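You operate a simulated robot arm through the tools that you are given. There is no shell and no other tool. Be economical: measure what you need, move in short steps, check, and stop when the job is done.

Carry out the task below with a simulated robot arm. There is one attempt and no reset: what you move stays moved.

Task
Leak test the bucket on the grid and tag it as the box says.
Fine: swing the spout over, fill to the 600 mark, tap off, run one whole test by the key; the tag goes on the tag rest.
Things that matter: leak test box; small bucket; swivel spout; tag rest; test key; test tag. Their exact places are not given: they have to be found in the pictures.

It is judged by the outcome, as a careful person would: the job done as asked, and still so three seconds after it is handed in. It fails if anything else is knocked over, pushed out of place, dropped, spilled or broken.

Robot
A 7-joint arm with a three-finger gripper on a trunk, on a base that drives. Base frame: it is fixed to the floor where the robot stands at the start and does not move with it; the origin is under the middle of the robot, x ahead of it, y to its left, z up. Lengths are in m, angles in degrees, forces in N, time in s.
Its first joint turns from -166.0 to 166.0 degrees. Places, roughly: leak test box [1.1, -0.4, 0.9]; small bucket (16x17x17 cm) [0.9, -0.2, 0.9]; swivel spout [1.1, 0, 1.1]; tag rest [0.7, 0.2, 0.9]; test key [1.1, -0.4, 0.9]. Payload 2.69 kg.
The tool frame sits at the grasp point between the pads (the TCP): z along the fingers, y along the line on which they close. The tips reach 0.029 m beyond it. Largest opening 0.12 m; the body of the gripper starts 0.078 m behind the TCP.
Orientation is told as [roll, pitch, yaw] about the base's x, y, z axes, in that order, counted from this pose: with the fingers straight down and closing along the base's y, the tool's x points along the base's -x, its y along +y and its z along -z.

Tools
- The arm moves only by the tool apply_moves. Its argument "increments" is a list of rows, each a list of 7 numbers: the shift along the tool's x, y, z in m, then the turn, a rotation vector about the tool's x, y, z in degrees, then the gripper command, from -1 (shut) to 1 (fully open), values between in proportion. In form: [[dx, dy, dz, ax, ay, az, jaw], ...]. A call has 1 to 10 rows; each row is the pose to reach, as a shift and turn from the pose commanded when the call began, along the tool's axes at that moment. Rows are played at 5 a second. More than 0.05 m and 8.6 degrees between two rows, or a gripper value outside its range, and nothing of the call is played. Where a pose cannot be reached the arm comes as near as it can. A force on the tool above 40 N (or 10 N above the force at the start of the call, whichever is more), or a blocked arm, ends the call early, and 0.2 s more pass. The fingers move at their own pace and stop on an object; they squeeze with about 21 N. The grip force told is the motor's: it shows also when the fingers shut on nothing. Time passes only in rows, and 0.2 s behind the last, so rows that repeat a pose let the fingers close. The reply holds the time, the measured pose of the TCP, the force on the tool along the base axes, the opening and the grip force, in the units named above and with some noise, with the torque about the TCP (base axes, N m) and any sound that the robot's microphone picked up.
- Cameras (640 x 400 px; columns grow to the right, rows downward): "scene" is now at [0.3137, 0.1852, 1.4111]; the picture's right is [-0.07, -1.00, 0.00], its down [-0.33, 0.02, -0.94] and it looks along [0.94, -0.06, -0.33] (base axes); focal length 214 px, centre (320, 200). "wrist" rides on the gripper at [0.063, 0, -0.104] in the tool frame; the picture's right is [0.00, 1.00, 0.00], its down [-0.83, 0.00, -0.56] and it looks along [-0.56, 0.00, 0.83] (tool axes); focal length 275 px, centre (320, 200).
- capture(camera): a new picture of that camera. No time passes.
- move_column(by): slides the trunk up (or, below 0, down) by that many m; the arm and the scene camera ride with it, the base frame stays. It gives what a move gives, with no picture.
- base_move(legs): drives the robot by 1 to 6 legs, each [ahead, left, turn to the left] in m, m and degrees, along the robot's own axes; the way and the turn of a leg run together, so that a leg with both is an arc; at most 1.5 m and 180 degrees a leg. The arm and the cameras ride along, it lands a little off, and it stops where it bumps. It gives what a move gives.
- aim_head(pan, tilt): turns the head with the scene camera to pan (to the left, within 143 degrees either way) and tilt (down, from -29 to 69), counted from straight ahead of the robot. It gives what a move gives.
- measure_at(camera, pixels): for up to 12 pixels [column, row] of the newest picture of that camera ("zoom" is the newest enlarged one), the place [x, y, z] in the base frame of the surface seen there, good to about 0.002 m. No time passes.
- enlarge(camera, box): a new picture of the part [left, top, right, bottom] of that camera's present view, enlarged. No time passes.
- hand_in(): hands the job in; it is judged then, once.

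Go step by step. Measure first, check grasps and placings, and put right what went wrong. The budget is 80 turns and 60 pictures, counting those below and the enlarged ones. Unless the task says otherwise, let go and move clear before handing in, and close with one line.

The tools are called after "Emit:" by a JSON object that holds its "op" and its "data". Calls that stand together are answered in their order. apply_moves: Moves the arm, as the interface text tells. Its arguments: {"type":"object","properties":{"increments":{"type":"array","items":{"type":"array","items":{"type":"number"}}}},"required":["increments"]} The other tools are called the same way: move_column (by) slides the trunk up or down; base_move (legs) drives the base; aim_head (pan, tilt) turns the head that bears the scene camera; capture (camera) takes a picture; measure_at (camera, pixels) gives the place of the surface under pixels of a picture; enlarge (camera, box) takes an enlarged picture of a part of a camera's view; hand_in () hands the job in.

At the start:

```text
t: 0.0
eef_pos: [0.5706, 0.1321, 1.3871]
tool_rot: [-0.1, 0.0, -0.1]
force: [0.7, -0.3, 0.1]
torque: [-0.05, 0.04, 0.02]
width: 0.1201
gripper_force: 0.0
trunk travel left (down, up): [-0.375, 0.211]
robot x, y, heading: [-0.0021, -0.0035, 0.1]
head pan, tilt: [-3.9, 19.5]
```

scene: 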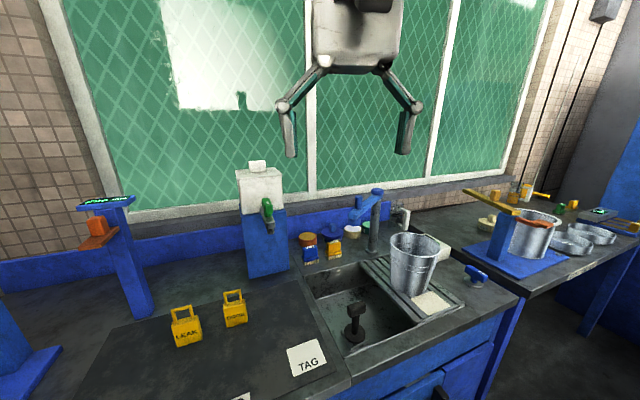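
wrist: 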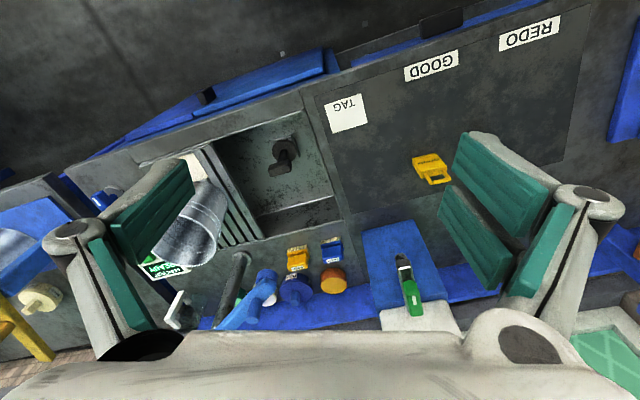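

The pictures show a bucket on a grid near (415,265), a blue swivel spout near (368,205), two yellow tags at (186,325) and (234,308), and the TAG patch at (307,358). I'll look closer.

Emit:
{"op": "enlarge", "data": {"camera": "scene", "box": [290, 170, 510, 308]}}

Emit:
{"op": "enlarge", "data": {"camera": "scene", "box": [150, 150, 340, 400]}}

Emit:
{"op": "enlarge", "data": {"camera": "scene", "box": [440, 160, 640, 290]}}

```text
2.90 times, centred on (400, 239) of scene
```

zoom: 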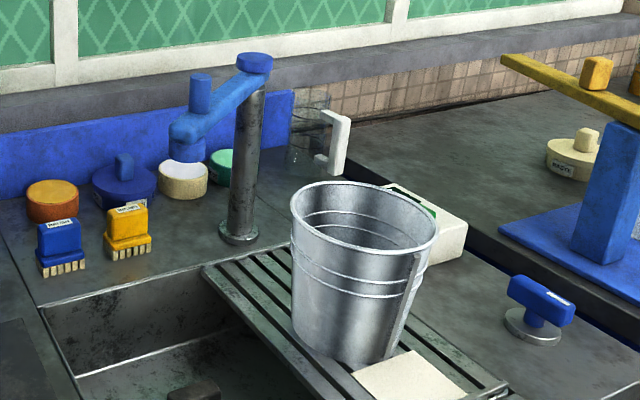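

```text
1.60 times, centred on (245, 275) of scene
```

zoom: 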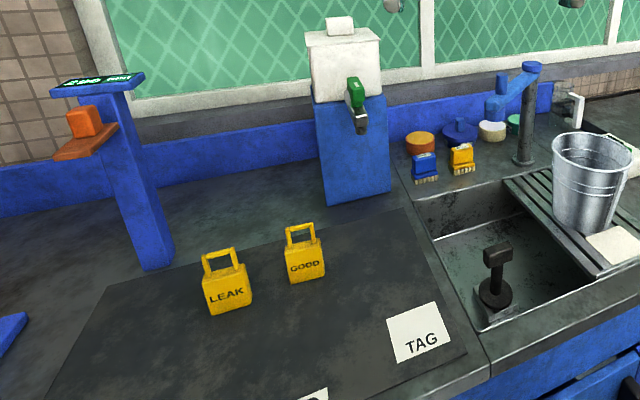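

```text
3.08 times, centred on (540, 225) of scene
```

zoom: 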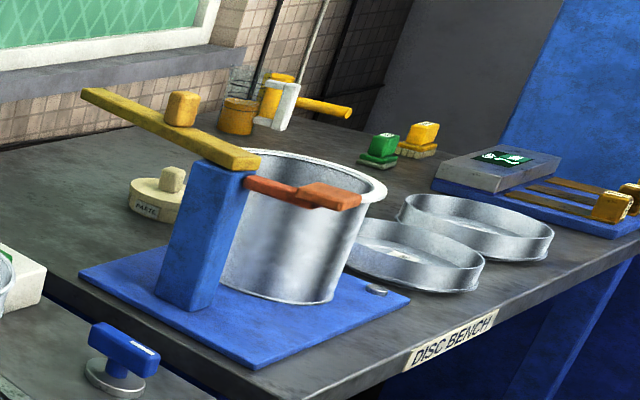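

The white box with a green display behind the bucket is likely the test box. The blue tap handle is at (478,275). I'll measure the key points and raise the trunk for a better view.

Emit:
{"op": "measure_at", "data": {"camera": "scene", "pixels": [[440, 252], [478, 272], [475, 284], [376, 192], [352, 222], [356, 215], [415, 238], [412, 297], [433, 305], [186, 325], [234, 308], [307, 358]]}}

Emit:
{"op": "move_column", "data": {"by": 0.2}}

Emit:
{"op": "aim_head", "data": {"pan": -25, "tilt": 45}}

Emit:
{"op": "capture", "data": {"camera": "scene"}}

```text
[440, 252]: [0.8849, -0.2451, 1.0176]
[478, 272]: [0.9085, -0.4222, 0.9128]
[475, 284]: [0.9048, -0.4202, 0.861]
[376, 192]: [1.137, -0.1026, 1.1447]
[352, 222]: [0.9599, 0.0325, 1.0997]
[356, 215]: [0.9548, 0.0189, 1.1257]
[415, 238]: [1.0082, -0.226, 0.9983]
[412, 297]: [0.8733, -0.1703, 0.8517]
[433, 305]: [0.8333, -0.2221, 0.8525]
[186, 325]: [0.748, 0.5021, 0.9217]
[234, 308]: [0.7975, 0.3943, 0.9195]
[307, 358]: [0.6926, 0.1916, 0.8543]
```

```text
t: 2.2
eef_pos: [0.5459, 0.1326, 1.5864]
tool_rot: [0.0, 0.0, -0.1]
force: [0.4, 0.0, -0.6]
torque: [-0.02, 0.01, -0.03]
width: 0.1199
gripper_force: 0.0
trunk travel left (down, up): [-0.575, 0.011]
robot x, y, heading: [-0.0002, -0.0013, 0.2]
head pan, tilt: [-3.9, 19.5]
```

```text
t: 3.1
eef_pos: [0.5453, 0.1332, 1.5862]
tool_rot: [-0.1, -0.1, 0.0]
force: [-0.4, 0.3, -0.1]
torque: [0.01, 0.03, -0.04]
width: 0.12
gripper_force: 0.1
trunk travel left (down, up): [-0.575, 0.011]
robot x, y, heading: [0.0023, 0.003, -0.2]
head pan, tilt: [-25.0, 45.0]
```

```text
54 pictures are left
```

scene: 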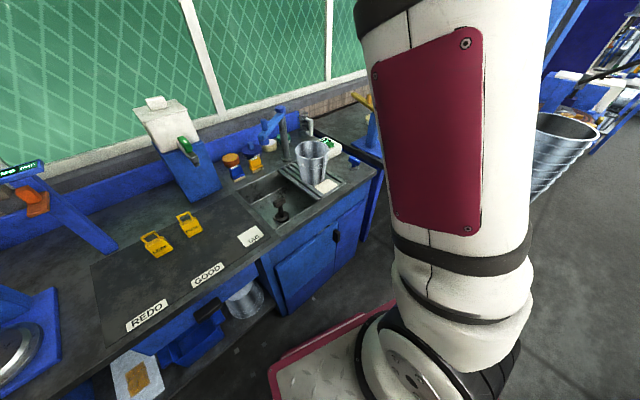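

The arm's shoulder hides part of the right, but the sink area at (220-380,100-230) is visible; I'll enlarge it.

Emit:
{"op": "enlarge", "data": {"camera": "scene", "box": [220, 90, 380, 190]}}

Emit:
{"op": "capture", "data": {"camera": "wrist"}}

```text
4.00 times, centred on (300, 140) of scene
```

zoom: 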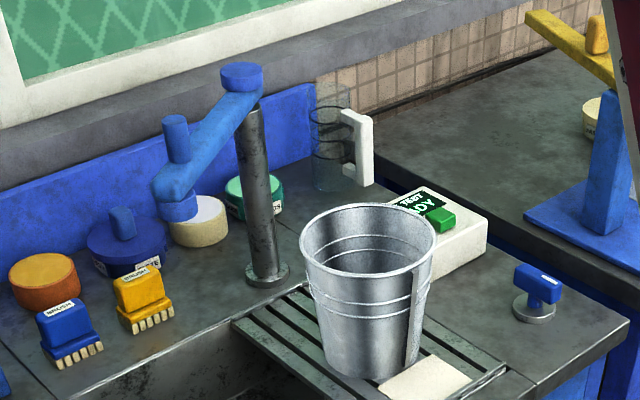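

```text
52 pictures are left
```

wrist: 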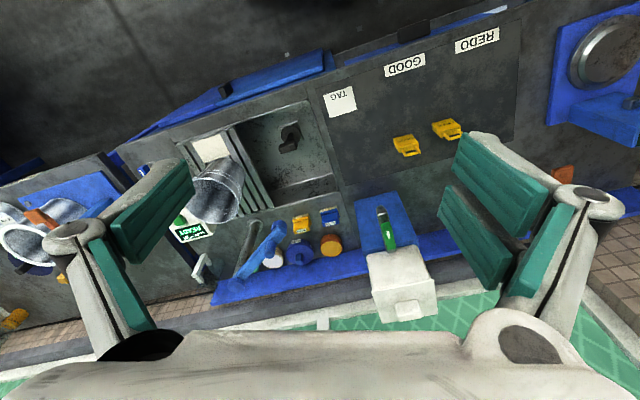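

The box reads "TEST READY" with a green key at zoom (437,218); the spout has an upright peg at (178,135). I'll measure these.

Emit:
{"op": "measure_at", "data": {"camera": "zoom", "pixels": [[241, 70], [268, 278], [176, 120], [177, 150], [170, 190], [180, 208], [437, 212], [440, 228], [470, 235], [540, 270], [538, 285], [535, 310]]}}

Emit:
{"op": "measure_at", "data": {"camera": "zoom", "pixels": [[305, 232], [345, 207], [428, 230], [425, 262], [345, 270], [370, 203], [530, 278], [555, 288], [526, 268], [556, 276], [430, 215], [450, 222]]}}

```text
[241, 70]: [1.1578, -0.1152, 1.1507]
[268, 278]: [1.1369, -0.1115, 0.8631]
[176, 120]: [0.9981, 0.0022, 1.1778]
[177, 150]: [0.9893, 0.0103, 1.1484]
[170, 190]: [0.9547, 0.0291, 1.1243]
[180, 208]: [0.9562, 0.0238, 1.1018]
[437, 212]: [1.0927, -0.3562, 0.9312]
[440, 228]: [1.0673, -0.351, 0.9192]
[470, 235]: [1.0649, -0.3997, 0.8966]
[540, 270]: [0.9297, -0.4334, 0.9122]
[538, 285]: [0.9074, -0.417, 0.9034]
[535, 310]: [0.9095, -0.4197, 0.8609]
```

```text
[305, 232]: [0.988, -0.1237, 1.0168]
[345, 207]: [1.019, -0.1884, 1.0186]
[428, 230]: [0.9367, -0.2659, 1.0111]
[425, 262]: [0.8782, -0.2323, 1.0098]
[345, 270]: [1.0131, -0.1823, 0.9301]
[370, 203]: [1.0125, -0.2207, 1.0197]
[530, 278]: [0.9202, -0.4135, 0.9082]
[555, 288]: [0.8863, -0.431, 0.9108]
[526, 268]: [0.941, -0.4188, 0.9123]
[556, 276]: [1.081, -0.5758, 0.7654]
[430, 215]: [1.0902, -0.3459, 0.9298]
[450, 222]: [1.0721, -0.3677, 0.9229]
```

The spout pivot is about (1.14,-0.11), the nozzle about 0.22 out from it and the bucket centre about (0.945,-0.19). I need to know how far forward the base may go, so I'll measure the cabinet front and base edge.

Emit:
{"op": "measure_at", "data": {"camera": "scene", "pixels": [[335, 238], [310, 270], [285, 300], [272, 372], [330, 325], [390, 302], [375, 180], [260, 255], [215, 310], [320, 300], [382, 173], [300, 330]]}}

Emit:
{"op": "enlarge", "data": {"camera": "scene", "box": [220, 200, 420, 400]}}

```text
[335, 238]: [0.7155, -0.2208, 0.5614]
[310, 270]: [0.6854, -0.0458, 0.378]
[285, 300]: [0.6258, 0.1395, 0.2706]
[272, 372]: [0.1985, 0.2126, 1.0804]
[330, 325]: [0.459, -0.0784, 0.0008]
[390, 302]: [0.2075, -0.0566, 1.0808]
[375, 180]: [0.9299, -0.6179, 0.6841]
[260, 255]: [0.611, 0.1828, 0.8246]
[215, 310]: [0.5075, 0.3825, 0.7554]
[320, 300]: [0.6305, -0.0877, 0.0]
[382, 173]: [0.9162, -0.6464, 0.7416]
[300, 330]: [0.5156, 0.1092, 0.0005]
```

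```text
2.00 times, centred on (320, 300) of scene
```

zoom: 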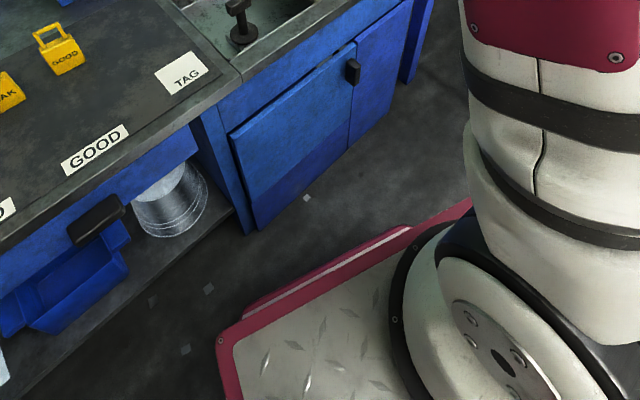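

The bench front runs obliquely, with clearance ahead (cabinet front about x 0.7 at y -0.2). I'll drive right 0.2 m and ahead 0.16 m so everything is within reach.

Emit:
{"op": "base_move", "data": {"legs": [[0, -0.2, 0], [0.16, 0, 0]]}}

Emit:
{"op": "aim_head", "data": {"pan": -15, "tilt": 42}}

Emit:
{"op": "capture", "data": {"camera": "scene"}}

```text
t: 5.7
eef_pos: [0.7059, -0.0608, 1.586]
tool_rot: [0.0, 0.0, 0.7]
force: [-0.2, -0.1, -0.5]
torque: [-0.01, 0.0, 0.0]
width: 0.1201
gripper_force: 0.0
trunk travel left (down, up): [-0.575, 0.011]
robot x, y, heading: [0.1633, -0.2003, 0.8]
head pan, tilt: [-25.0, 45.0]
```

```text
t: 6.4
eef_pos: [0.7074, -0.0607, 1.5853]
tool_rot: [-0.1, 0.0, 0.7]
force: [-0.3, -1.1, 0.3]
torque: [0.02, -0.01, 0.0]
width: 0.1201
gripper_force: 0.0
trunk travel left (down, up): [-0.575, 0.011]
robot x, y, heading: [0.1632, -0.1985, 0.6]
head pan, tilt: [-15.0, 42.0]
```

```text
50 pictures are left
```

scene: 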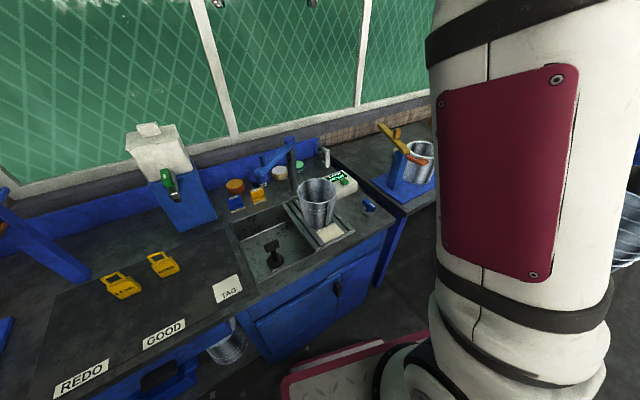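

The view now covers spout, bucket, box and tap. I'll enlarge around the sink for precise points.

Emit:
{"op": "enlarge", "data": {"camera": "scene", "box": [220, 130, 390, 236]}}

```text
3.76 times, centred on (305, 183) of scene
```

zoom: 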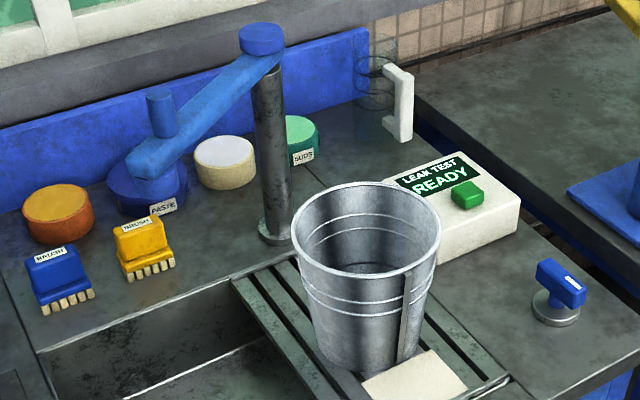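

Emit:
{"op": "measure_at", "data": {"camera": "zoom", "pixels": [[159, 91], [150, 115], [172, 115], [161, 115], [145, 160], [145, 172], [262, 32], [263, 52], [275, 100], [298, 215], [360, 184], [436, 235]]}}

Emit:
{"op": "measure_at", "data": {"camera": "zoom", "pixels": [[320, 262], [398, 269], [462, 192], [468, 187], [472, 205], [540, 268], [548, 265], [575, 290], [580, 285], [556, 320], [555, 300], [405, 370]]}}

```text
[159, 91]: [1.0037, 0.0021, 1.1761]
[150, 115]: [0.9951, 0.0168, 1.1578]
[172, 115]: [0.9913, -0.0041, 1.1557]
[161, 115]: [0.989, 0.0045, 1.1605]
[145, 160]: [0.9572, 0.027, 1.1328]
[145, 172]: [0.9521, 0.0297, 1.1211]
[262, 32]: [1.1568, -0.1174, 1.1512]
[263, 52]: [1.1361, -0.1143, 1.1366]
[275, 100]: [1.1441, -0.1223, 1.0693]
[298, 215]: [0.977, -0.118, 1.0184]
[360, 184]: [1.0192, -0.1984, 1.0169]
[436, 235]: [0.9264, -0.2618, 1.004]
```

```text
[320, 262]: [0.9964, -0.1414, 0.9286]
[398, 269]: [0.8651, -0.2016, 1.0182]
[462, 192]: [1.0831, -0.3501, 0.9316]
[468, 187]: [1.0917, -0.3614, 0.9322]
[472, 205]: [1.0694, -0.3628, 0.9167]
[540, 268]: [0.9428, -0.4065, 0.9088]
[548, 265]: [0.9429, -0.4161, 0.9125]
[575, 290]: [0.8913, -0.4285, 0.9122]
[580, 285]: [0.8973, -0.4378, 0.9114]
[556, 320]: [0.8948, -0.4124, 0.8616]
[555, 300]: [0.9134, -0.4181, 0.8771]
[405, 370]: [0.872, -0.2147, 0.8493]
```

Peg is at about (1.002,0.004) with top z 1.177; pivot about (1.155,-0.118); bucket rim centre about (0.942,-0.19). I'll move above the peg.

Emit:
{"op": "apply_moves", "data": {"increments": [[-0.0293, 0.006, 0.0335, 0, 0, 0.07, 0], [-0.0587, 0.012, 0.067, 0, 0, 0.14, 0], [-0.088, 0.018, 0.1005, 0, 0, 0.21, 0], [-0.1174, 0.024, 0.134, 0, 0, 0.28, 0], [-0.1467, 0.03, 0.1675, 0, 0, 0.35, 0], [-0.176, 0.036, 0.201, 0, 0, 0.42, 0], [-0.2054, 0.042, 0.2345, 0, 0, 0.49, 0], [-0.2347, 0.048, 0.268, 0, 0, 0.56, 0], [-0.264, 0.054, 0.3015, 0, 0, 0.63, 0], [-0.2934, 0.0601, 0.335, 0, 0, 0.7, 0]]}}

Emit:
{"op": "capture", "data": {"camera": "wrist"}}

Emit:
{"op": "capture", "data": {"camera": "scene"}}

```text
t: 8.6
eef_pos: [0.9611, -0.0129, 1.2506]
tool_rot: [0.1, -0.2, 0.0]
force: [-0.2, -0.5, 0.6]
torque: [0.04, -0.04, 0.01]
width: 0.0601
gripper_force: 0.1
out of reach, approached as far as the arm can: row 8, 9, 10
trunk travel left (down, up): [-0.575, 0.011]
robot x, y, heading: [0.1602, -0.2, 0.6]
head pan, tilt: [-15.0, 42.0]
```

```text
48 pictures are left
```

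wrist: 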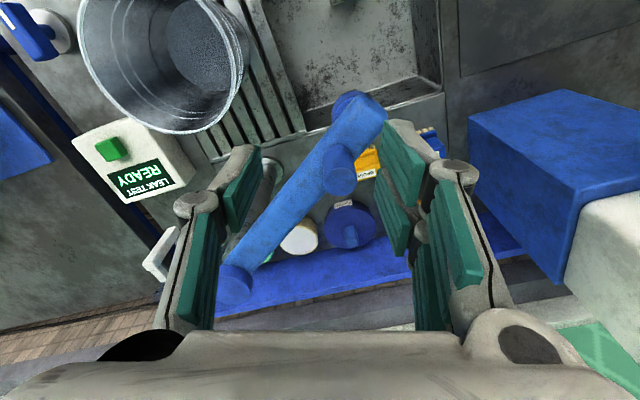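

```text
47 pictures are left
```

scene: 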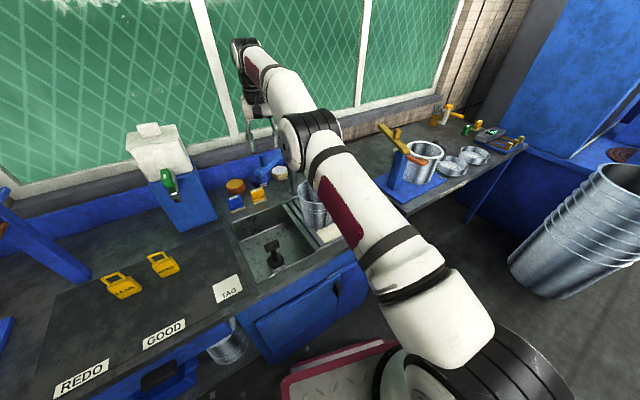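

The arm fell short because the shoulder is too high (stopped at x 0.961). I'll raise the arm 0.2 m and then lower the trunk 0.2 m, leaving the TCP about the same height.

Emit:
{"op": "apply_moves", "data": {"increments": [[0.02, 0, -0.04, 0, 0, 0, 0], [0.04, 0, -0.08, 0, 0, 0, 0], [0.06, 0, -0.12, 0, 0, 0, 0], [0.08, 0, -0.16, 0, 0, 0, 0], [0.1, 0, -0.2, 0, 0, 0, 0]]}}

Emit:
{"op": "move_column", "data": {"by": -0.2}}

```text
t: 9.8
eef_pos: [0.8563, -0.011, 1.4553]
tool_rot: [0.0, 0.1, 0.1]
force: [0.5, 0.1, -0.3]
torque: [-0.02, 0.0, 0.01]
width: 0.0601
gripper_force: 0.0
trunk travel left (down, up): [-0.575, 0.011]
robot x, y, heading: [0.1667, -0.1999, 0.7]
head pan, tilt: [-15.0, 42.0]
```

```text
t: 12.0
eef_pos: [0.8584, -0.0103, 1.2514]
tool_rot: [0.1, 0.0, 0.0]
force: [0.0, -0.6, -0.5]
torque: [-0.01, 0.02, 0.05]
width: 0.0598
gripper_force: 0.0
trunk travel left (down, up): [-0.375, 0.211]
robot x, y, heading: [0.1602, -0.2021, 0.7]
head pan, tilt: [-15.0, 42.0]
```

Now I move to above the peg at (1.002, 0.004).

Emit:
{"op": "apply_moves", "data": {"increments": [[-0.036, 0.004, 0, 0, 0, 0, 0], [-0.072, 0.009, 0, 0, 0, 0, 0], [-0.108, 0.012, 0, 0, 0, 0, 0], [-0.144, 0.014, 0, 0, 0, 0, 0], [-0.144, 0.014, 0, 0, 0, 0, 0]]}}

Emit:
{"op": "capture", "data": {"camera": "wrist"}}

```text
t: 13.2
eef_pos: [1.0001, 0.0034, 1.2494]
tool_rot: [0.0, 0.1, 0.1]
force: [-0.7, 0.2, -1.4]
torque: [0.0, 0.04, 0.02]
width: 0.0602
gripper_force: 0.0
trunk travel left (down, up): [-0.375, 0.211]
robot x, y, heading: [0.1635, -0.2005, 0.8]
head pan, tilt: [-15.0, 42.0]
```

```text
46 pictures are left
```

wrist: 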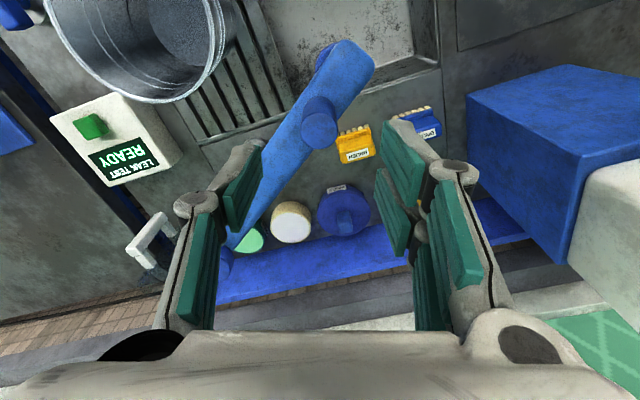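

Emit:
{"op": "measure_at", "data": {"camera": "wrist", "pixels": [[319, 105], [306, 105], [332, 105], [319, 98], [318, 130], [325, 50], [365, 60], [310, 60], [225, 262], [350, 70]]}}

Emit:
{"op": "apply_moves", "data": {"increments": [[0, 0, 0.04, 0, 0, 0, 0], [0, 0, 0.077, 0, 0, 0, 0], [0, 0, 0.077, 0, 0, 0, 0]]}}

Emit:
{"op": "capture", "data": {"camera": "wrist"}}

```text
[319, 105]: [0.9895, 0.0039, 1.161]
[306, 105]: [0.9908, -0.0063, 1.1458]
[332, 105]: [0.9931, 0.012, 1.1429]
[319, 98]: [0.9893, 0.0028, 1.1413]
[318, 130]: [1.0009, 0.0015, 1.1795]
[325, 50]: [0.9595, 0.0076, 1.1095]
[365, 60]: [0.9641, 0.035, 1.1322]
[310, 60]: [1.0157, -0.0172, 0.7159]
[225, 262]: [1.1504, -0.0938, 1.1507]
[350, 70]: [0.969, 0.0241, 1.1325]
```

```text
t: 14.0
eef_pos: [0.9981, 0.0029, 1.1725]
tool_rot: [0.0, -0.1, 0.1]
force: [0.1, -1.2, 0.9]
torque: [0.0, 0.03, -0.02]
width: 0.0603
gripper_force: 0.0
trunk travel left (down, up): [-0.375, 0.211]
robot x, y, heading: [0.1606, -0.1983, 0.7]
head pan, tilt: [-15.0, 42.0]
```

```text
45 pictures are left
```

wrist: 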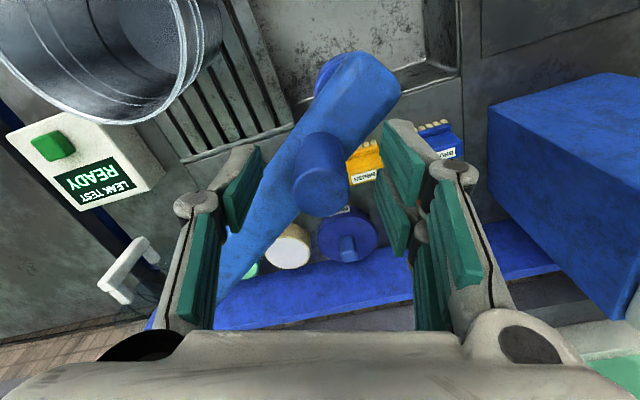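

The peg sits between the fingers. I'll close on it.

Emit:
{"op": "apply_moves", "data": {"increments": [[-0.002, 0, 0.002, 0, 0, 0, -0.5], [-0.002, 0, 0.002, 0, 0, 0, -0.7], [-0.002, 0, 0.002, 0, 0, 0, -0.7], [-0.002, 0, 0.002, 0, 0, 0, -0.7]]}}

```text
t: 15.0
eef_pos: [1.0026, 0.0027, 1.1714]
tool_rot: [0.0, -0.1, 0.0]
force: [-2.6, -3.3, 0.1]
torque: [-0.08, 0.1, -0.02]
width: 0.0249
gripper_force: 44.8
trunk travel left (down, up): [-0.375, 0.211]
robot x, y, heading: [0.1608, -0.2009, 0.6]
head pan, tilt: [-15.0, 42.0]
```

Peg held (0.025 m wide). I'll swing it along the arc about the post, first part.

Emit:
{"op": "apply_moves", "data": {"increments": [[0.0071, -0.0113, 0, 0, 0, 0, -0.7], [0.0151, -0.0225, 0, 0, 0, 0, -0.7], [0.021, -0.0347, 0, 0, 0, 0, -0.7], [0.027, -0.0468, 0, 0, 0, 0, -0.7], [0.0315, -0.0597, 0, 0, 0, 0, -0.7], [0.0353, -0.0725, 0, 0, 0, 0, -0.7]]}}

Emit:
{"op": "capture", "data": {"camera": "wrist"}}

```text
t: 16.4
eef_pos: [0.9668, -0.0684, 1.1723]
tool_rot: [0.0, 0.1, -0.2]
force: [-16.7, 5.1, -4.9]
torque: [0.11, 0.6, 0.16]
width: 0.0249
gripper_force: 44.9
trunk travel left (down, up): [-0.375, 0.211]
robot x, y, heading: [0.1624, -0.1997, 0.6]
head pan, tilt: [-15.0, 42.0]
```

```text
44 pictures are left
```

wrist: 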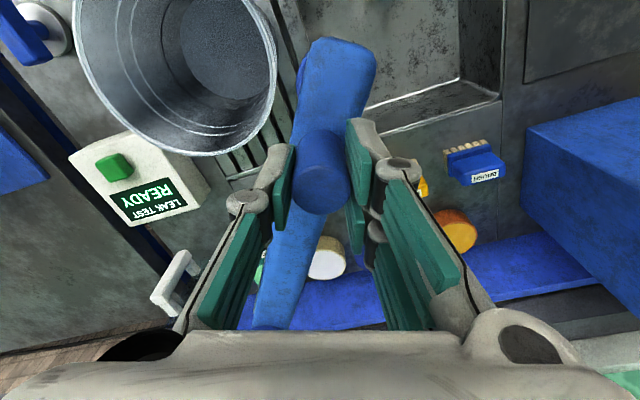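

The spout follows; there's a -x pull of 17 N, so I'll shift the path by 3 mm to -x and continue.

Emit:
{"op": "apply_moves", "data": {"increments": [[0.004, 0, 0, 0, 0, 0, -0.7], [0.0065, -0.0133, 0, 0, 0, 0, -0.7], [0.008, -0.0267, 0, 0, 0, 0, -0.7], [0.009, -0.04, 0, 0, 0, 0, -0.7]]}}

```text
t: 17.4
eef_pos: [0.961, -0.1088, 1.1732]
tool_rot: [0.0, 0.0, 0.0]
force: [-3.8, 1.3, -6.8]
torque: [0.02, 0.2, 0.38]
width: 0.0249
gripper_force: 45.3
trunk travel left (down, up): [-0.375, 0.211]
robot x, y, heading: [0.1602, -0.1953, 0.7]
head pan, tilt: [-15.0, 42.0]
```

Force dropped to 4 N. Continuing to the bucket.

Emit:
{"op": "apply_moves", "data": {"increments": [[-0.0003, -0.0138, 0, 0, 0, 0, -0.7], [-0.0012, -0.027, 0, 0, 0, 0, -0.7], [-0.0032, -0.0407, 0, 0, 0, 0, -0.7], [-0.006, -0.054, 0, 0, 0, 0, -0.7], [-0.0097, -0.067, 0, 0, 0, 0, -0.7]]}}

Emit:
{"op": "capture", "data": {"camera": "wrist"}}

Emit:
{"op": "enlarge", "data": {"camera": "scene", "box": [220, 100, 420, 240]}}

```text
t: 18.6
eef_pos: [0.9685, -0.1747, 1.1722]
tool_rot: [0.0, -0.2, -0.1]
force: [-1.8, 1.3, 15.0]
torque: [-0.03, 0.27, 0.23]
width: 0.0248
gripper_force: 44.9
trunk travel left (down, up): [-0.375, 0.211]
robot x, y, heading: [0.1622, -0.1999, 0.8]
head pan, tilt: [-15.0, 42.0]
```

```text
43 pictures are left
```

wrist: 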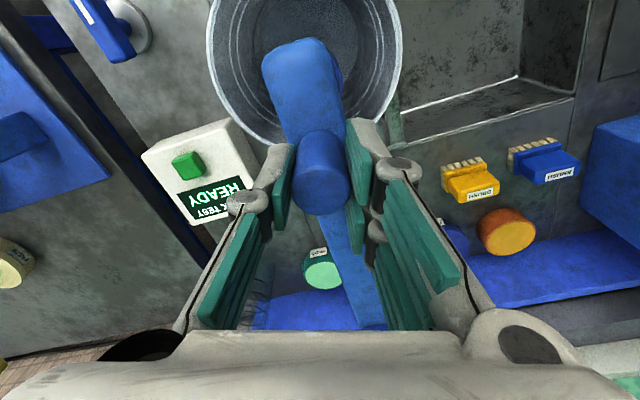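

```text
2.86 times, centred on (320, 170) of scene
```

zoom: 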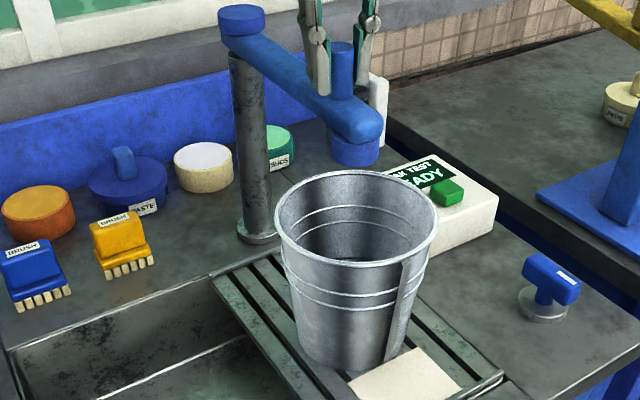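

The spout appears over the bucket. I'll check the nozzle place against the rim.

Emit:
{"op": "measure_at", "data": {"camera": "zoom", "pixels": [[352, 160], [333, 150], [376, 152], [360, 135], [355, 175], [280, 220], [435, 220], [345, 265], [240, 20]]}}

Emit:
{"op": "apply_moves", "data": {"increments": [[0, 0, 0, 0, 0, 0, 0], [0, 0, 0, 0, 0, 0, 0], [0, 0, -0.03, 0, 0, 0, 0], [0, 0, -0.07, 0, 0, 0, 0]]}}

Emit:
{"op": "capture", "data": {"camera": "wrist"}}

```text
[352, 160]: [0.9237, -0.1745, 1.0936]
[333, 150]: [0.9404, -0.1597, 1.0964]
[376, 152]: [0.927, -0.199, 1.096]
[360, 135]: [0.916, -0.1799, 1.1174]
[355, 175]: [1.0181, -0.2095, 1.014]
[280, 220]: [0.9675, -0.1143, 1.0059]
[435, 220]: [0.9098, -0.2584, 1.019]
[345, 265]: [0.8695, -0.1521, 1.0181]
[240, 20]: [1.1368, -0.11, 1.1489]
```

```text
t: 19.6
eef_pos: [0.9688, -0.1751, 1.2416]
tool_rot: [0.0, 0.1, 0.0]
force: [1.0, 0.2, 0.0]
torque: [0.01, 0.02, 0.0]
width: 0.0603
gripper_force: 0.0
trunk travel left (down, up): [-0.375, 0.211]
robot x, y, heading: [0.1648, -0.1997, 0.8]
head pan, tilt: [-15.0, 42.0]
```

```text
41 pictures are left
```

wrist: 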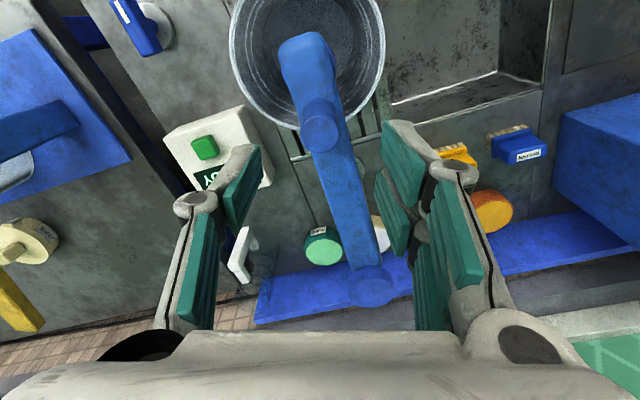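

Nozzle centre is about (0.94,-0.18), matching the bucket centre. I'll back off to look into the bucket and at the tap.

Emit:
{"op": "apply_moves", "data": {"increments": [[0.04, 0, -0.015, 0, 0, 0, 0], [0.08, 0, -0.03, 0, 0, 0, 0], [0.12, -0.01, -0.045, 0, 0, 0, 0], [0.16, -0.03, -0.06, 0, 0, 0, 0], [0.2, -0.05, -0.07, 0, 0, 0, 0]]}}

Emit:
{"op": "capture", "data": {"camera": "wrist"}}

```text
t: 20.8
eef_pos: [0.7686, -0.2265, 1.3126]
tool_rot: [0.0, 0.1, 0.0]
force: [0.3, -0.4, -0.4]
torque: [-0.03, 0.07, 0.03]
width: 0.0596
gripper_force: 0.0
trunk travel left (down, up): [-0.375, 0.211]
robot x, y, heading: [0.1593, -0.1993, 0.9]
head pan, tilt: [-15.0, 42.0]
```

```text
40 pictures are left
```

wrist: 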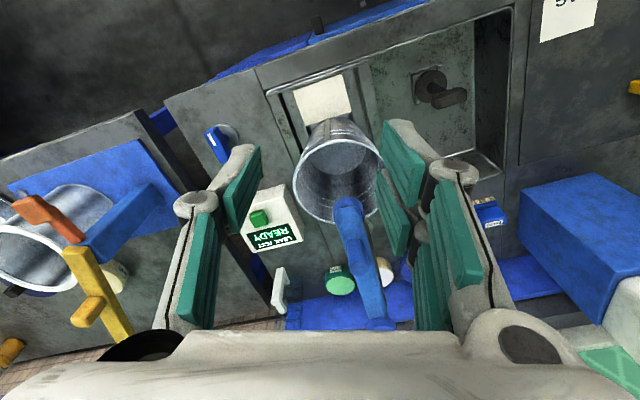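

Emit:
{"op": "enlarge", "data": {"camera": "wrist", "box": [270, 70, 400, 230]}}

Emit:
{"op": "enlarge", "data": {"camera": "wrist", "box": [190, 100, 310, 260]}}

Emit:
{"op": "capture", "data": {"camera": "scene"}}

```text
2.50 times, centred on (335, 150) of wrist
```

zoom: 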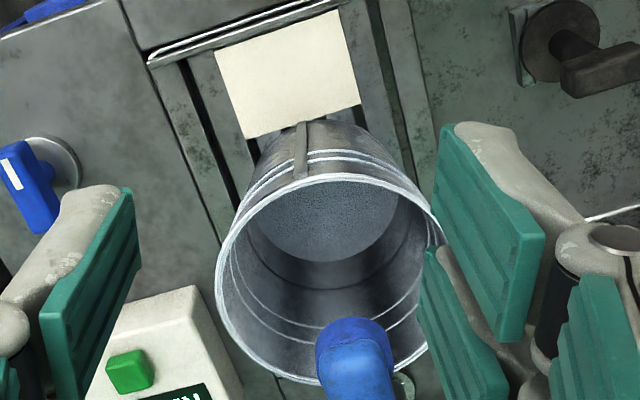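

```text
2.50 times, centred on (250, 180) of wrist
```

zoom: 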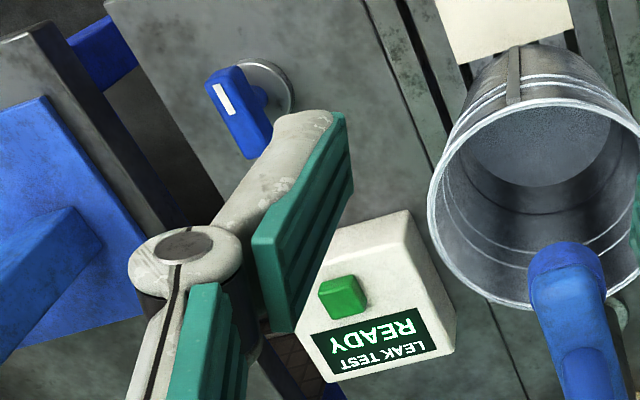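

```text
37 pictures are left
```

scene: 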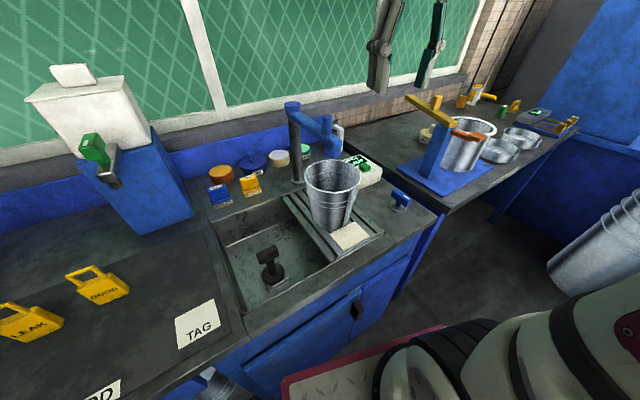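

I need to find the 600 mark; I'll zoom the scene camera on the bucket (300-360,155-235).

Emit:
{"op": "enlarge", "data": {"camera": "scene", "box": [290, 150, 400, 240]}}

Emit:
{"op": "enlarge", "data": {"camera": "scene", "box": [380, 170, 440, 220]}}

```text
4.44 times, centred on (345, 195) of scene
```

zoom: 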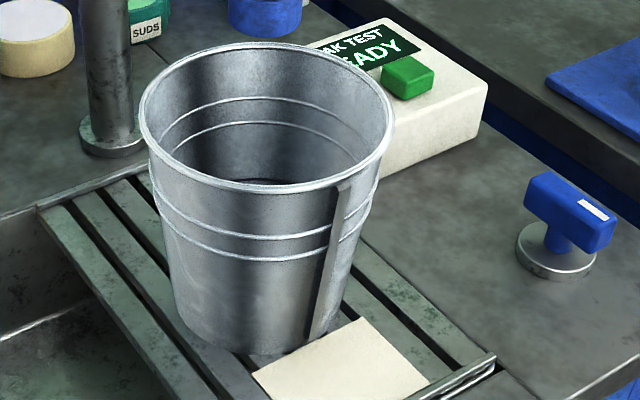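

```text
8.00 times, centred on (410, 195) of scene
```

zoom: 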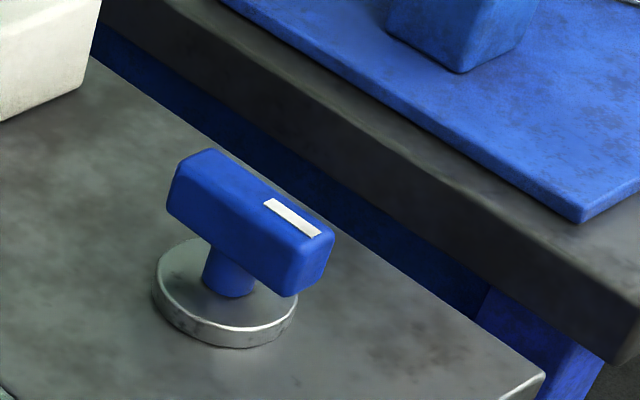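

No 600 mark on the visible walls; it may be on the hidden near inner wall. I'll turn the wrist around above the bucket so the wrist camera can look back at it.

Emit:
{"op": "apply_moves", "data": {"increments": [[-0.018, 0.004, -0.007, 0, 0, 8, 0], [-0.036, 0.007, -0.014, 0, 0, 16, 0], [-0.054, 0.011, -0.021, 0, 0, 24, 0], [-0.072, 0.014, -0.028, 0, 0, 32, 0], [-0.09, 0.018, -0.035, 0, 0, 40, 0], [-0.108, 0.022, -0.042, 0, 0, 48, 0], [-0.126, 0.025, -0.049, 0, 0, 56, 0], [-0.144, 0.029, -0.056, 0, 0, 64, 0], [-0.162, 0.032, -0.063, 0, 0, 72, 0], [-0.18, 0.036, -0.07, 0, 0, 80, 0]]}}

Emit:
{"op": "capture", "data": {"camera": "wrist"}}

```text
t: 23.0
eef_pos: [0.9378, -0.1915, 1.3737]
tool_rot: [0.2, 0.0, -80.0]
force: [0.2, 0.0, 0.7]
torque: [0.02, 0.0, -0.02]
width: 0.06
gripper_force: 0.0
out of reach, approached as far as the arm can: row 10
trunk travel left (down, up): [-0.375, 0.211]
robot x, y, heading: [0.1616, -0.2005, 0.8]
head pan, tilt: [-15.0, 42.0]
```

```text
34 pictures are left
```

wrist: 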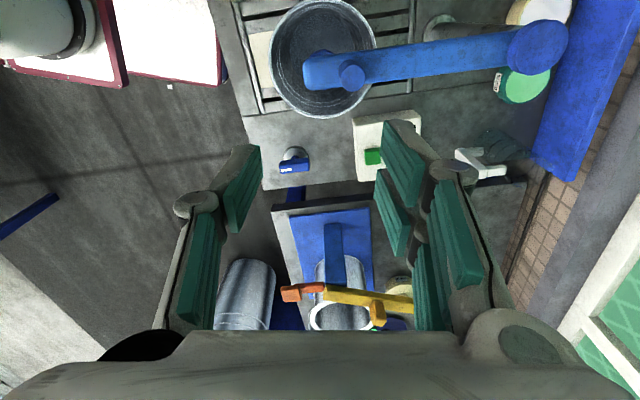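

Emit:
{"op": "enlarge", "data": {"camera": "wrist", "box": [260, 0, 390, 120]}}

Emit:
{"op": "apply_moves", "data": {"increments": [[0, 0, 0, 0, 0, 8, 0], [0, 0, 0, 0, 0, 16, 0], [0, 0, 0, 0, 0, 24, 0], [0, 0, 0, 0, 0, 32, 0], [0, 0, 0, 0, 0, 40, 0], [0, 0, 0, 0, 0, 48, 0], [0, 0, 0, 0, 0, 56, 0], [0, 0, 0, 0, 0, 64, 0], [0, 0, 0, 0, 0, 72, 0], [0, 0, 0, 0, 0, 80, 0]]}}

Emit:
{"op": "capture", "data": {"camera": "wrist"}}

```text
3.33 times, centred on (325, 60) of wrist
```

zoom: 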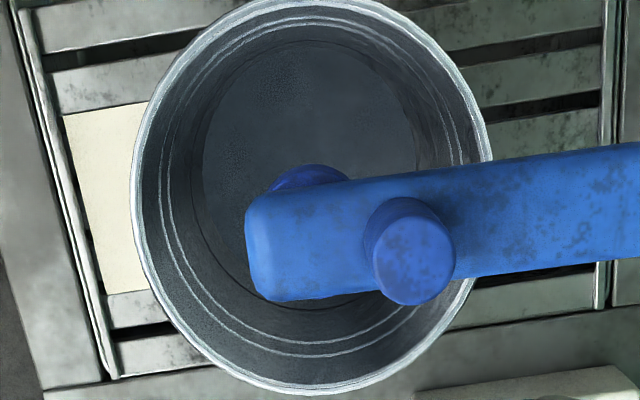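

```text
t: 25.2
eef_pos: [0.9392, -0.1909, 1.3712]
tool_rot: [0.0, 0.1, -160.1]
force: [0.0, 0.4, -0.4]
torque: [-0.01, -0.01, 0.0]
width: 0.06
gripper_force: 0.0
trunk travel left (down, up): [-0.375, 0.211]
robot x, y, heading: [0.1663, -0.1968, 0.5]
head pan, tilt: [-15.0, 42.0]
```

```text
32 pictures are left
```

wrist: 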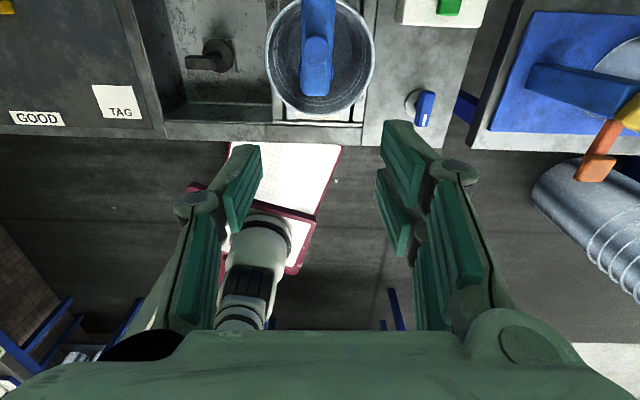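

Emit:
{"op": "enlarge", "data": {"camera": "wrist", "box": [250, 0, 450, 125]}}

```text
3.20 times, centred on (350, 62) of wrist
```

zoom: 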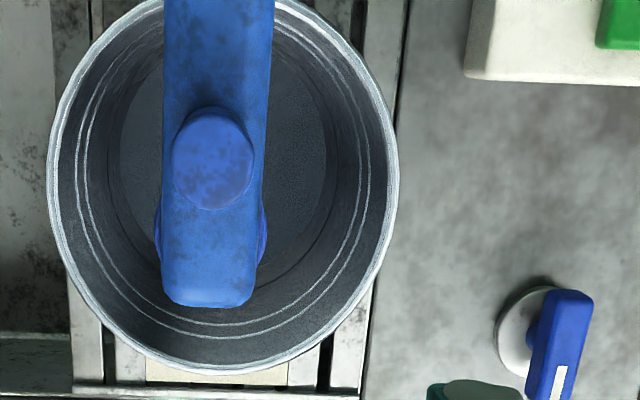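

Only rings are visible inside: two pale beads and a thin dark line near the floor. I'll measure their heights.

Emit:
{"op": "measure_at", "data": {"camera": "zoom", "pixels": [[140, 180], [115, 180], [106, 180], [87, 180], [77, 180], [55, 180], [240, 310], [240, 326], [300, 150], [332, 150], [345, 150], [363, 150]]}}

Emit:
{"op": "enlarge", "data": {"camera": "wrist", "box": [262, 20, 312, 110]}}

```text
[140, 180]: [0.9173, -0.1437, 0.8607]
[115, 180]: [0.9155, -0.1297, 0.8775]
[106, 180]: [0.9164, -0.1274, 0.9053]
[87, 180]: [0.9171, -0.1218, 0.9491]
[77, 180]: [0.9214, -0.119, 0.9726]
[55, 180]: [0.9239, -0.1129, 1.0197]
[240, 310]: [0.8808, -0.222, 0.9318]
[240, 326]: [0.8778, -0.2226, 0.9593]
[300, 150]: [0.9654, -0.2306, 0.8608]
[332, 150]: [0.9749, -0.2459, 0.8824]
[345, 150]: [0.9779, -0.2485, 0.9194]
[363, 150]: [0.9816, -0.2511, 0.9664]
```

```text
4.44 times, centred on (287, 65) of wrist
```

zoom: 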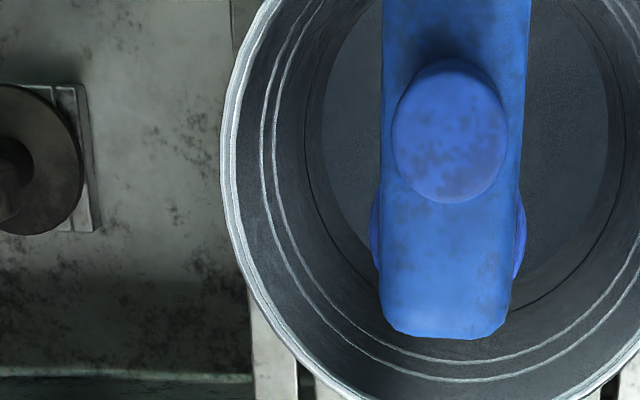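

Emit:
{"op": "measure_at", "data": {"camera": "zoom", "pixels": [[306, 130], [305, 130], [309, 160], [318, 200], [350, 265], [550, 292], [590, 255], [610, 60], [335, 165], [606, 160]]}}

Emit:
{"op": "enlarge", "data": {"camera": "wrist", "box": [262, 60, 312, 100]}}

```text
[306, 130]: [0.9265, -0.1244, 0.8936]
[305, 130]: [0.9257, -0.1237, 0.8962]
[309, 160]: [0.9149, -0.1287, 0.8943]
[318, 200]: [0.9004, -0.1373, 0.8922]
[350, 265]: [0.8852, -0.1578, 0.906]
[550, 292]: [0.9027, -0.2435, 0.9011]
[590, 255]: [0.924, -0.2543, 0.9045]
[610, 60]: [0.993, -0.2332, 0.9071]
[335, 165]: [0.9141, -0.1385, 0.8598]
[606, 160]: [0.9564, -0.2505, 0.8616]
```

```text
10.00 times, centred on (287, 80) of wrist
```

zoom: 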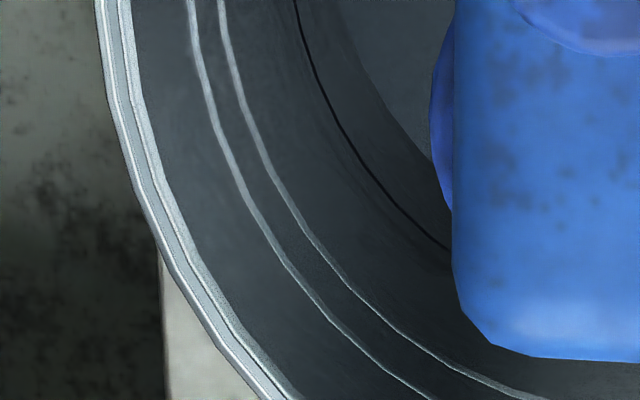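

A single dark ring at z ≈ 0.90 is the fill mark, about 4 cm above the floor. Now I'll measure the tap handle finely from the wrist view around (424,108).

Emit:
{"op": "enlarge", "data": {"camera": "wrist", "box": [396, 80, 446, 130]}}

```text
8.00 times, centred on (421, 105) of wrist
```

zoom: 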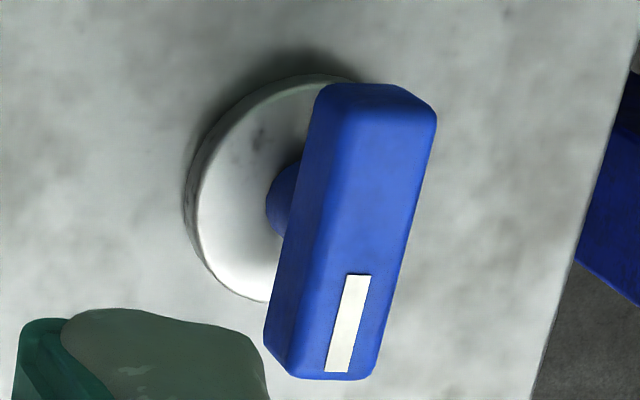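

Emit:
{"op": "measure_at", "data": {"camera": "zoom", "pixels": [[348, 125], [425, 135], [290, 345], [365, 368], [335, 240], [405, 230], [290, 200], [270, 110], [215, 250], [370, 235]]}}

```text
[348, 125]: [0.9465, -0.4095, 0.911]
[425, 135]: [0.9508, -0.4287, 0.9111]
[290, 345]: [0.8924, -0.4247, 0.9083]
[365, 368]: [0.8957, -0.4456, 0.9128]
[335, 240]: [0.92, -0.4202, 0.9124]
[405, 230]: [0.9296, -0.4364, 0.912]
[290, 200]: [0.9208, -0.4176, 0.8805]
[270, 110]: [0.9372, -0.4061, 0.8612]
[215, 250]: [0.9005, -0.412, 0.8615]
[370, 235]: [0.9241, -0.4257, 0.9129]
```

Handle centre is (0.9215,-0.427), bar along 16° with top z 0.912. I'll raise the trunk 0.12 for a better camera view, and move over the handle.

Emit:
{"op": "move_column", "data": {"by": 0.12}}

Emit:
{"op": "aim_head", "data": {"pan": -22, "tilt": 48}}

Emit:
{"op": "apply_moves", "data": {"increments": [[-0.0139, 0.0308, 0.034, 0, 0, 0.6, 0], [-0.0278, 0.0617, 0.068, 0, 0, 1.2, 0], [-0.0417, 0.0925, 0.102, 0, 0, 1.8, 0], [-0.0555, 0.1233, 0.137, 0, 0, 2.4, 0], [-0.0694, 0.1541, 0.171, 0, 0, 3, 0], [-0.0833, 0.185, 0.205, 0, 0, 3.6, 0], [-0.0972, 0.2158, 0.24, 0, 0, 4, 0], [-0.0972, 0.2158, 0.285, 0, 0, 4, 0], [-0.0972, 0.2158, 0.33, 0, 0, 4, 0], [-0.0972, 0.2158, 0.375, 0, 0, 4, 0]]}}

Emit:
{"op": "capture", "data": {"camera": "scene"}}

```text
t: 26.7
eef_pos: [0.8526, -0.192, 1.4909]
tool_rot: [0.0, 0.1, -160.0]
force: [-0.2, -0.7, -0.4]
torque: [-0.01, 0.0, 0.0]
width: 0.06
gripper_force: 0.0
trunk travel left (down, up): [-0.495, 0.091]
robot x, y, heading: [0.1626, -0.2013, 0.7]
head pan, tilt: [-15.0, 42.0]
```

```text
t: 27.4
eef_pos: [0.8516, -0.1917, 1.4907]
tool_rot: [0.1, 0.2, -160.1]
force: [-0.5, 1.0, 0.2]
torque: [-0.01, 0.05, 0.0]
width: 0.06
gripper_force: 0.1
trunk travel left (down, up): [-0.495, 0.091]
robot x, y, heading: [0.1615, -0.2029, 0.7]
head pan, tilt: [-22.0, 48.0]
```

```text
t: 29.6
eef_pos: [0.8382, -0.427, 1.1137]
tool_rot: [0.1, 0.3, -164.1]
force: [0.1, -0.7, 0.3]
torque: [-0.03, -0.04, -0.01]
width: 0.06
gripper_force: 0.0
trunk travel left (down, up): [-0.495, 0.091]
robot x, y, heading: [0.1616, -0.1993, 0.7]
head pan, tilt: [-22.0, 48.0]
```

```text
27 pictures are left
```

scene: 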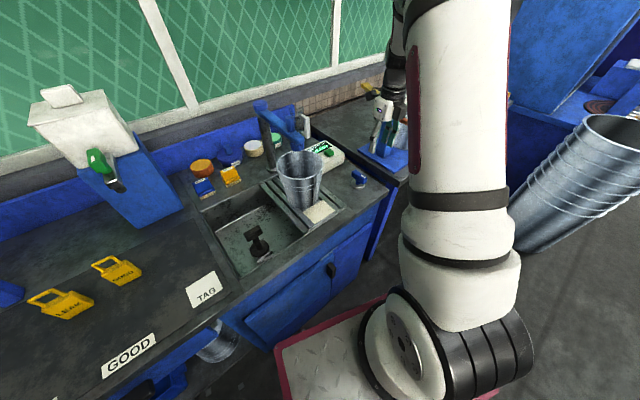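

TCP is at (0.838,-0.427,1.114); I still need +0.083 in x. I'll go above the handle and check.

Emit:
{"op": "apply_moves", "data": {"increments": [[0.04, 0.0115, 0.02, 0, 0, 0, 0], [0.08, 0.023, 0.04, 0, 0, 0, 0], [0.08, 0.023, 0.08, 0, 0, 0, 0], [0.08, 0.023, 0.12, 0, 0, 0, 0], [0.08, 0.023, 0.15, 0, 0, 0, 0], [0.08, 0.023, 0.15, 0, 0, 0, 0]]}}

Emit:
{"op": "enlarge", "data": {"camera": "scene", "box": [240, 100, 420, 230]}}

```text
t: 31.0
eef_pos: [0.9221, -0.4276, 0.9649]
tool_rot: [0.0, 0.3, -164.0]
force: [-0.3, -1.1, 0.3]
torque: [0.04, -0.03, 0.0]
width: 0.0601
gripper_force: 0.0
trunk travel left (down, up): [-0.495, 0.091]
robot x, y, heading: [0.1626, -0.2042, 0.9]
head pan, tilt: [-22.0, 48.0]
```

```text
3.08 times, centred on (330, 165) of scene
```

zoom: 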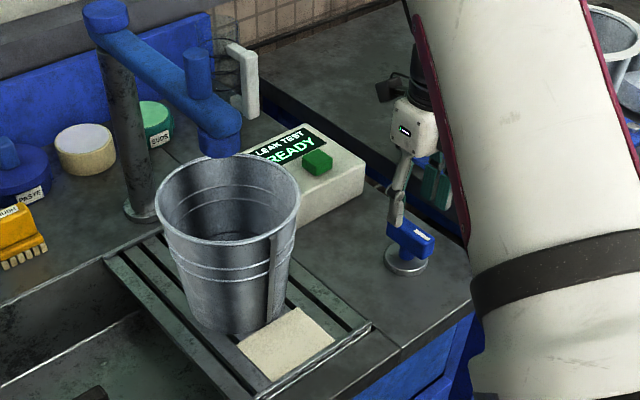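

Fingers straddle the handle. Descend and grip it.

Emit:
{"op": "apply_moves", "data": {"increments": [[0, 0, 0.03, 0, 0, 0, 0], [0, 0, 0.057, 0, 0, 0, 0], [0, 0, 0.057, 0, 0, 0, -0.8], [0, 0, 0.057, 0, 0, 0, -0.8], [0, 0, 0.057, 0, 0, 0, -0.8]]}}

```text
t: 32.2
eef_pos: [0.9213, -0.4276, 0.9068]
tool_rot: [0.1, 0.2, -164.0]
force: [1.4, -2.0, -2.0]
torque: [0.17, -0.95, 0.02]
width: 0.0237
gripper_force: 45.6
trunk travel left (down, up): [-0.495, 0.091]
robot x, y, heading: [0.1621, -0.1983, 0.6]
head pan, tilt: [-22.0, 48.0]
```

Handle gripped (0.024 m). I'll try a small counter-clockwise turn and watch the torque and sound.

Emit:
{"op": "apply_moves", "data": {"increments": [[0, 0, 0, 0, 0, -5, -0.8], [0, 0, 0, 0, 0, -10, -0.8], [0, 0, 0, 0, 0, -15, -0.8]]}}

Emit:
{"op": "enlarge", "data": {"camera": "scene", "box": [240, 100, 420, 230]}}

```text
t: 33.0
eef_pos: [0.9206, -0.4277, 0.9068]
tool_rot: [0.1, -0.1, -149.1]
force: [7.5, -11.0, -14.7]
torque: [-0.16, -0.17, -2.49]
width: 0.0297
gripper_force: 44.6
trunk travel left (down, up): [-0.495, 0.091]
robot x, y, heading: [0.1659, -0.1989, 0.8]
head pan, tilt: [-22.0, 48.0]
```

```text
3.08 times, centred on (330, 165) of scene
```

zoom: 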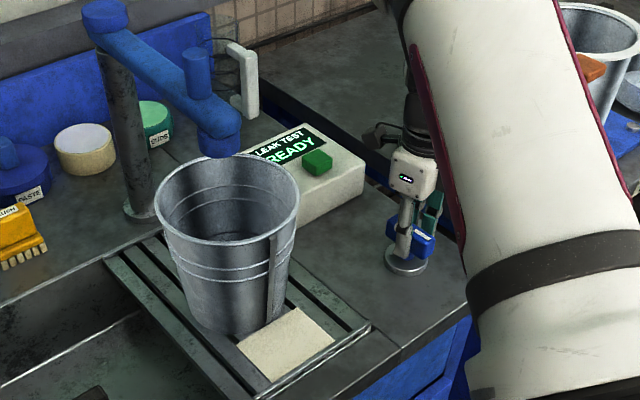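

CCW is blocked (torque -2.5, jaws prised to 0.030), so it opens clockwise. I'll return and try clockwise.

Emit:
{"op": "apply_moves", "data": {"increments": [[0, 0, 0, 0, 0, 7, -0.8], [0, 0, 0, 0, 0, 15, -0.8], [0, 0, 0, 0, 0, 22, -0.8], [0, 0, 0, 0, 0, 30, -0.8]]}}

Emit:
{"op": "enlarge", "data": {"camera": "scene", "box": [240, 100, 420, 230]}}

```text
t: 34.0
eef_pos: [0.9196, -0.428, 0.9074]
tool_rot: [-0.2, 0.1, -179.1]
force: [9.0, -7.4, -24.9]
torque: [-0.23, -0.39, 0.01]
width: 0.0238
gripper_force: 44.7
trunk travel left (down, up): [-0.495, 0.091]
robot x, y, heading: [0.165, -0.2047, 1.0]
head pan, tilt: [-22.0, 48.0]
```

```text
3.08 times, centred on (330, 165) of scene
```

zoom: 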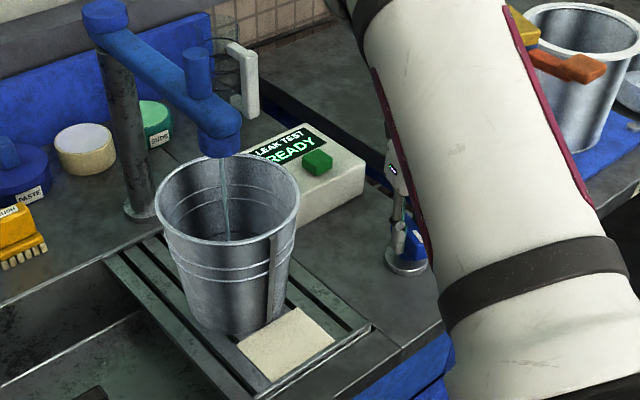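

Water is running in a thin stream. I'll hold 2 s and check the level.

Emit:
{"op": "apply_moves", "data": {"increments": [[0, 0, 0.001, 0, 0, 0, -0.8], [0, 0, 0.002, 0, 0, 0, -0.8], [0, 0, 0.002, 0, 0, 0, -0.8], [0, 0, 0.002, 0, 0, 0, -0.8], [0, 0, 0.002, 0, 0, 0, -0.8], [0, 0, 0.002, 0, 0, 0, -0.8], [0, 0, 0.002, 0, 0, 0, -0.8], [0, 0, 0.002, 0, 0, 0, -0.8]]}}

Emit:
{"op": "enlarge", "data": {"camera": "scene", "box": [270, 130, 350, 190]}}

```text
t: 35.8
eef_pos: [0.9201, -0.4274, 0.9071]
tool_rot: [0.0, 0.1, -179.1]
force: [-2.8, 4.9, -0.3]
torque: [0.21, 0.76, 0.06]
width: 0.0241
gripper_force: 45.0
trunk travel left (down, up): [-0.495, 0.091]
robot x, y, heading: [0.1645, -0.2019, 0.6]
head pan, tilt: [-22.0, 48.0]
```

```text
6.67 times, centred on (310, 160) of scene
```

zoom: 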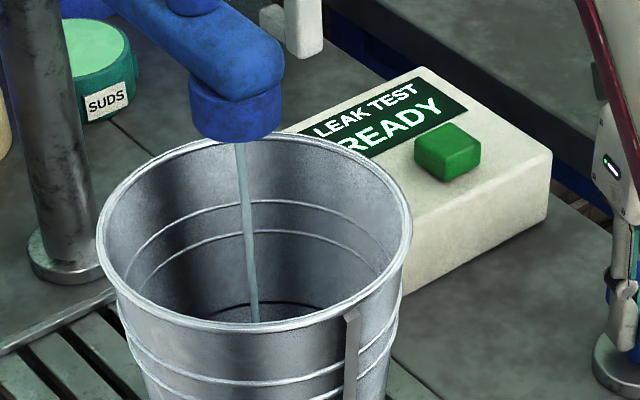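

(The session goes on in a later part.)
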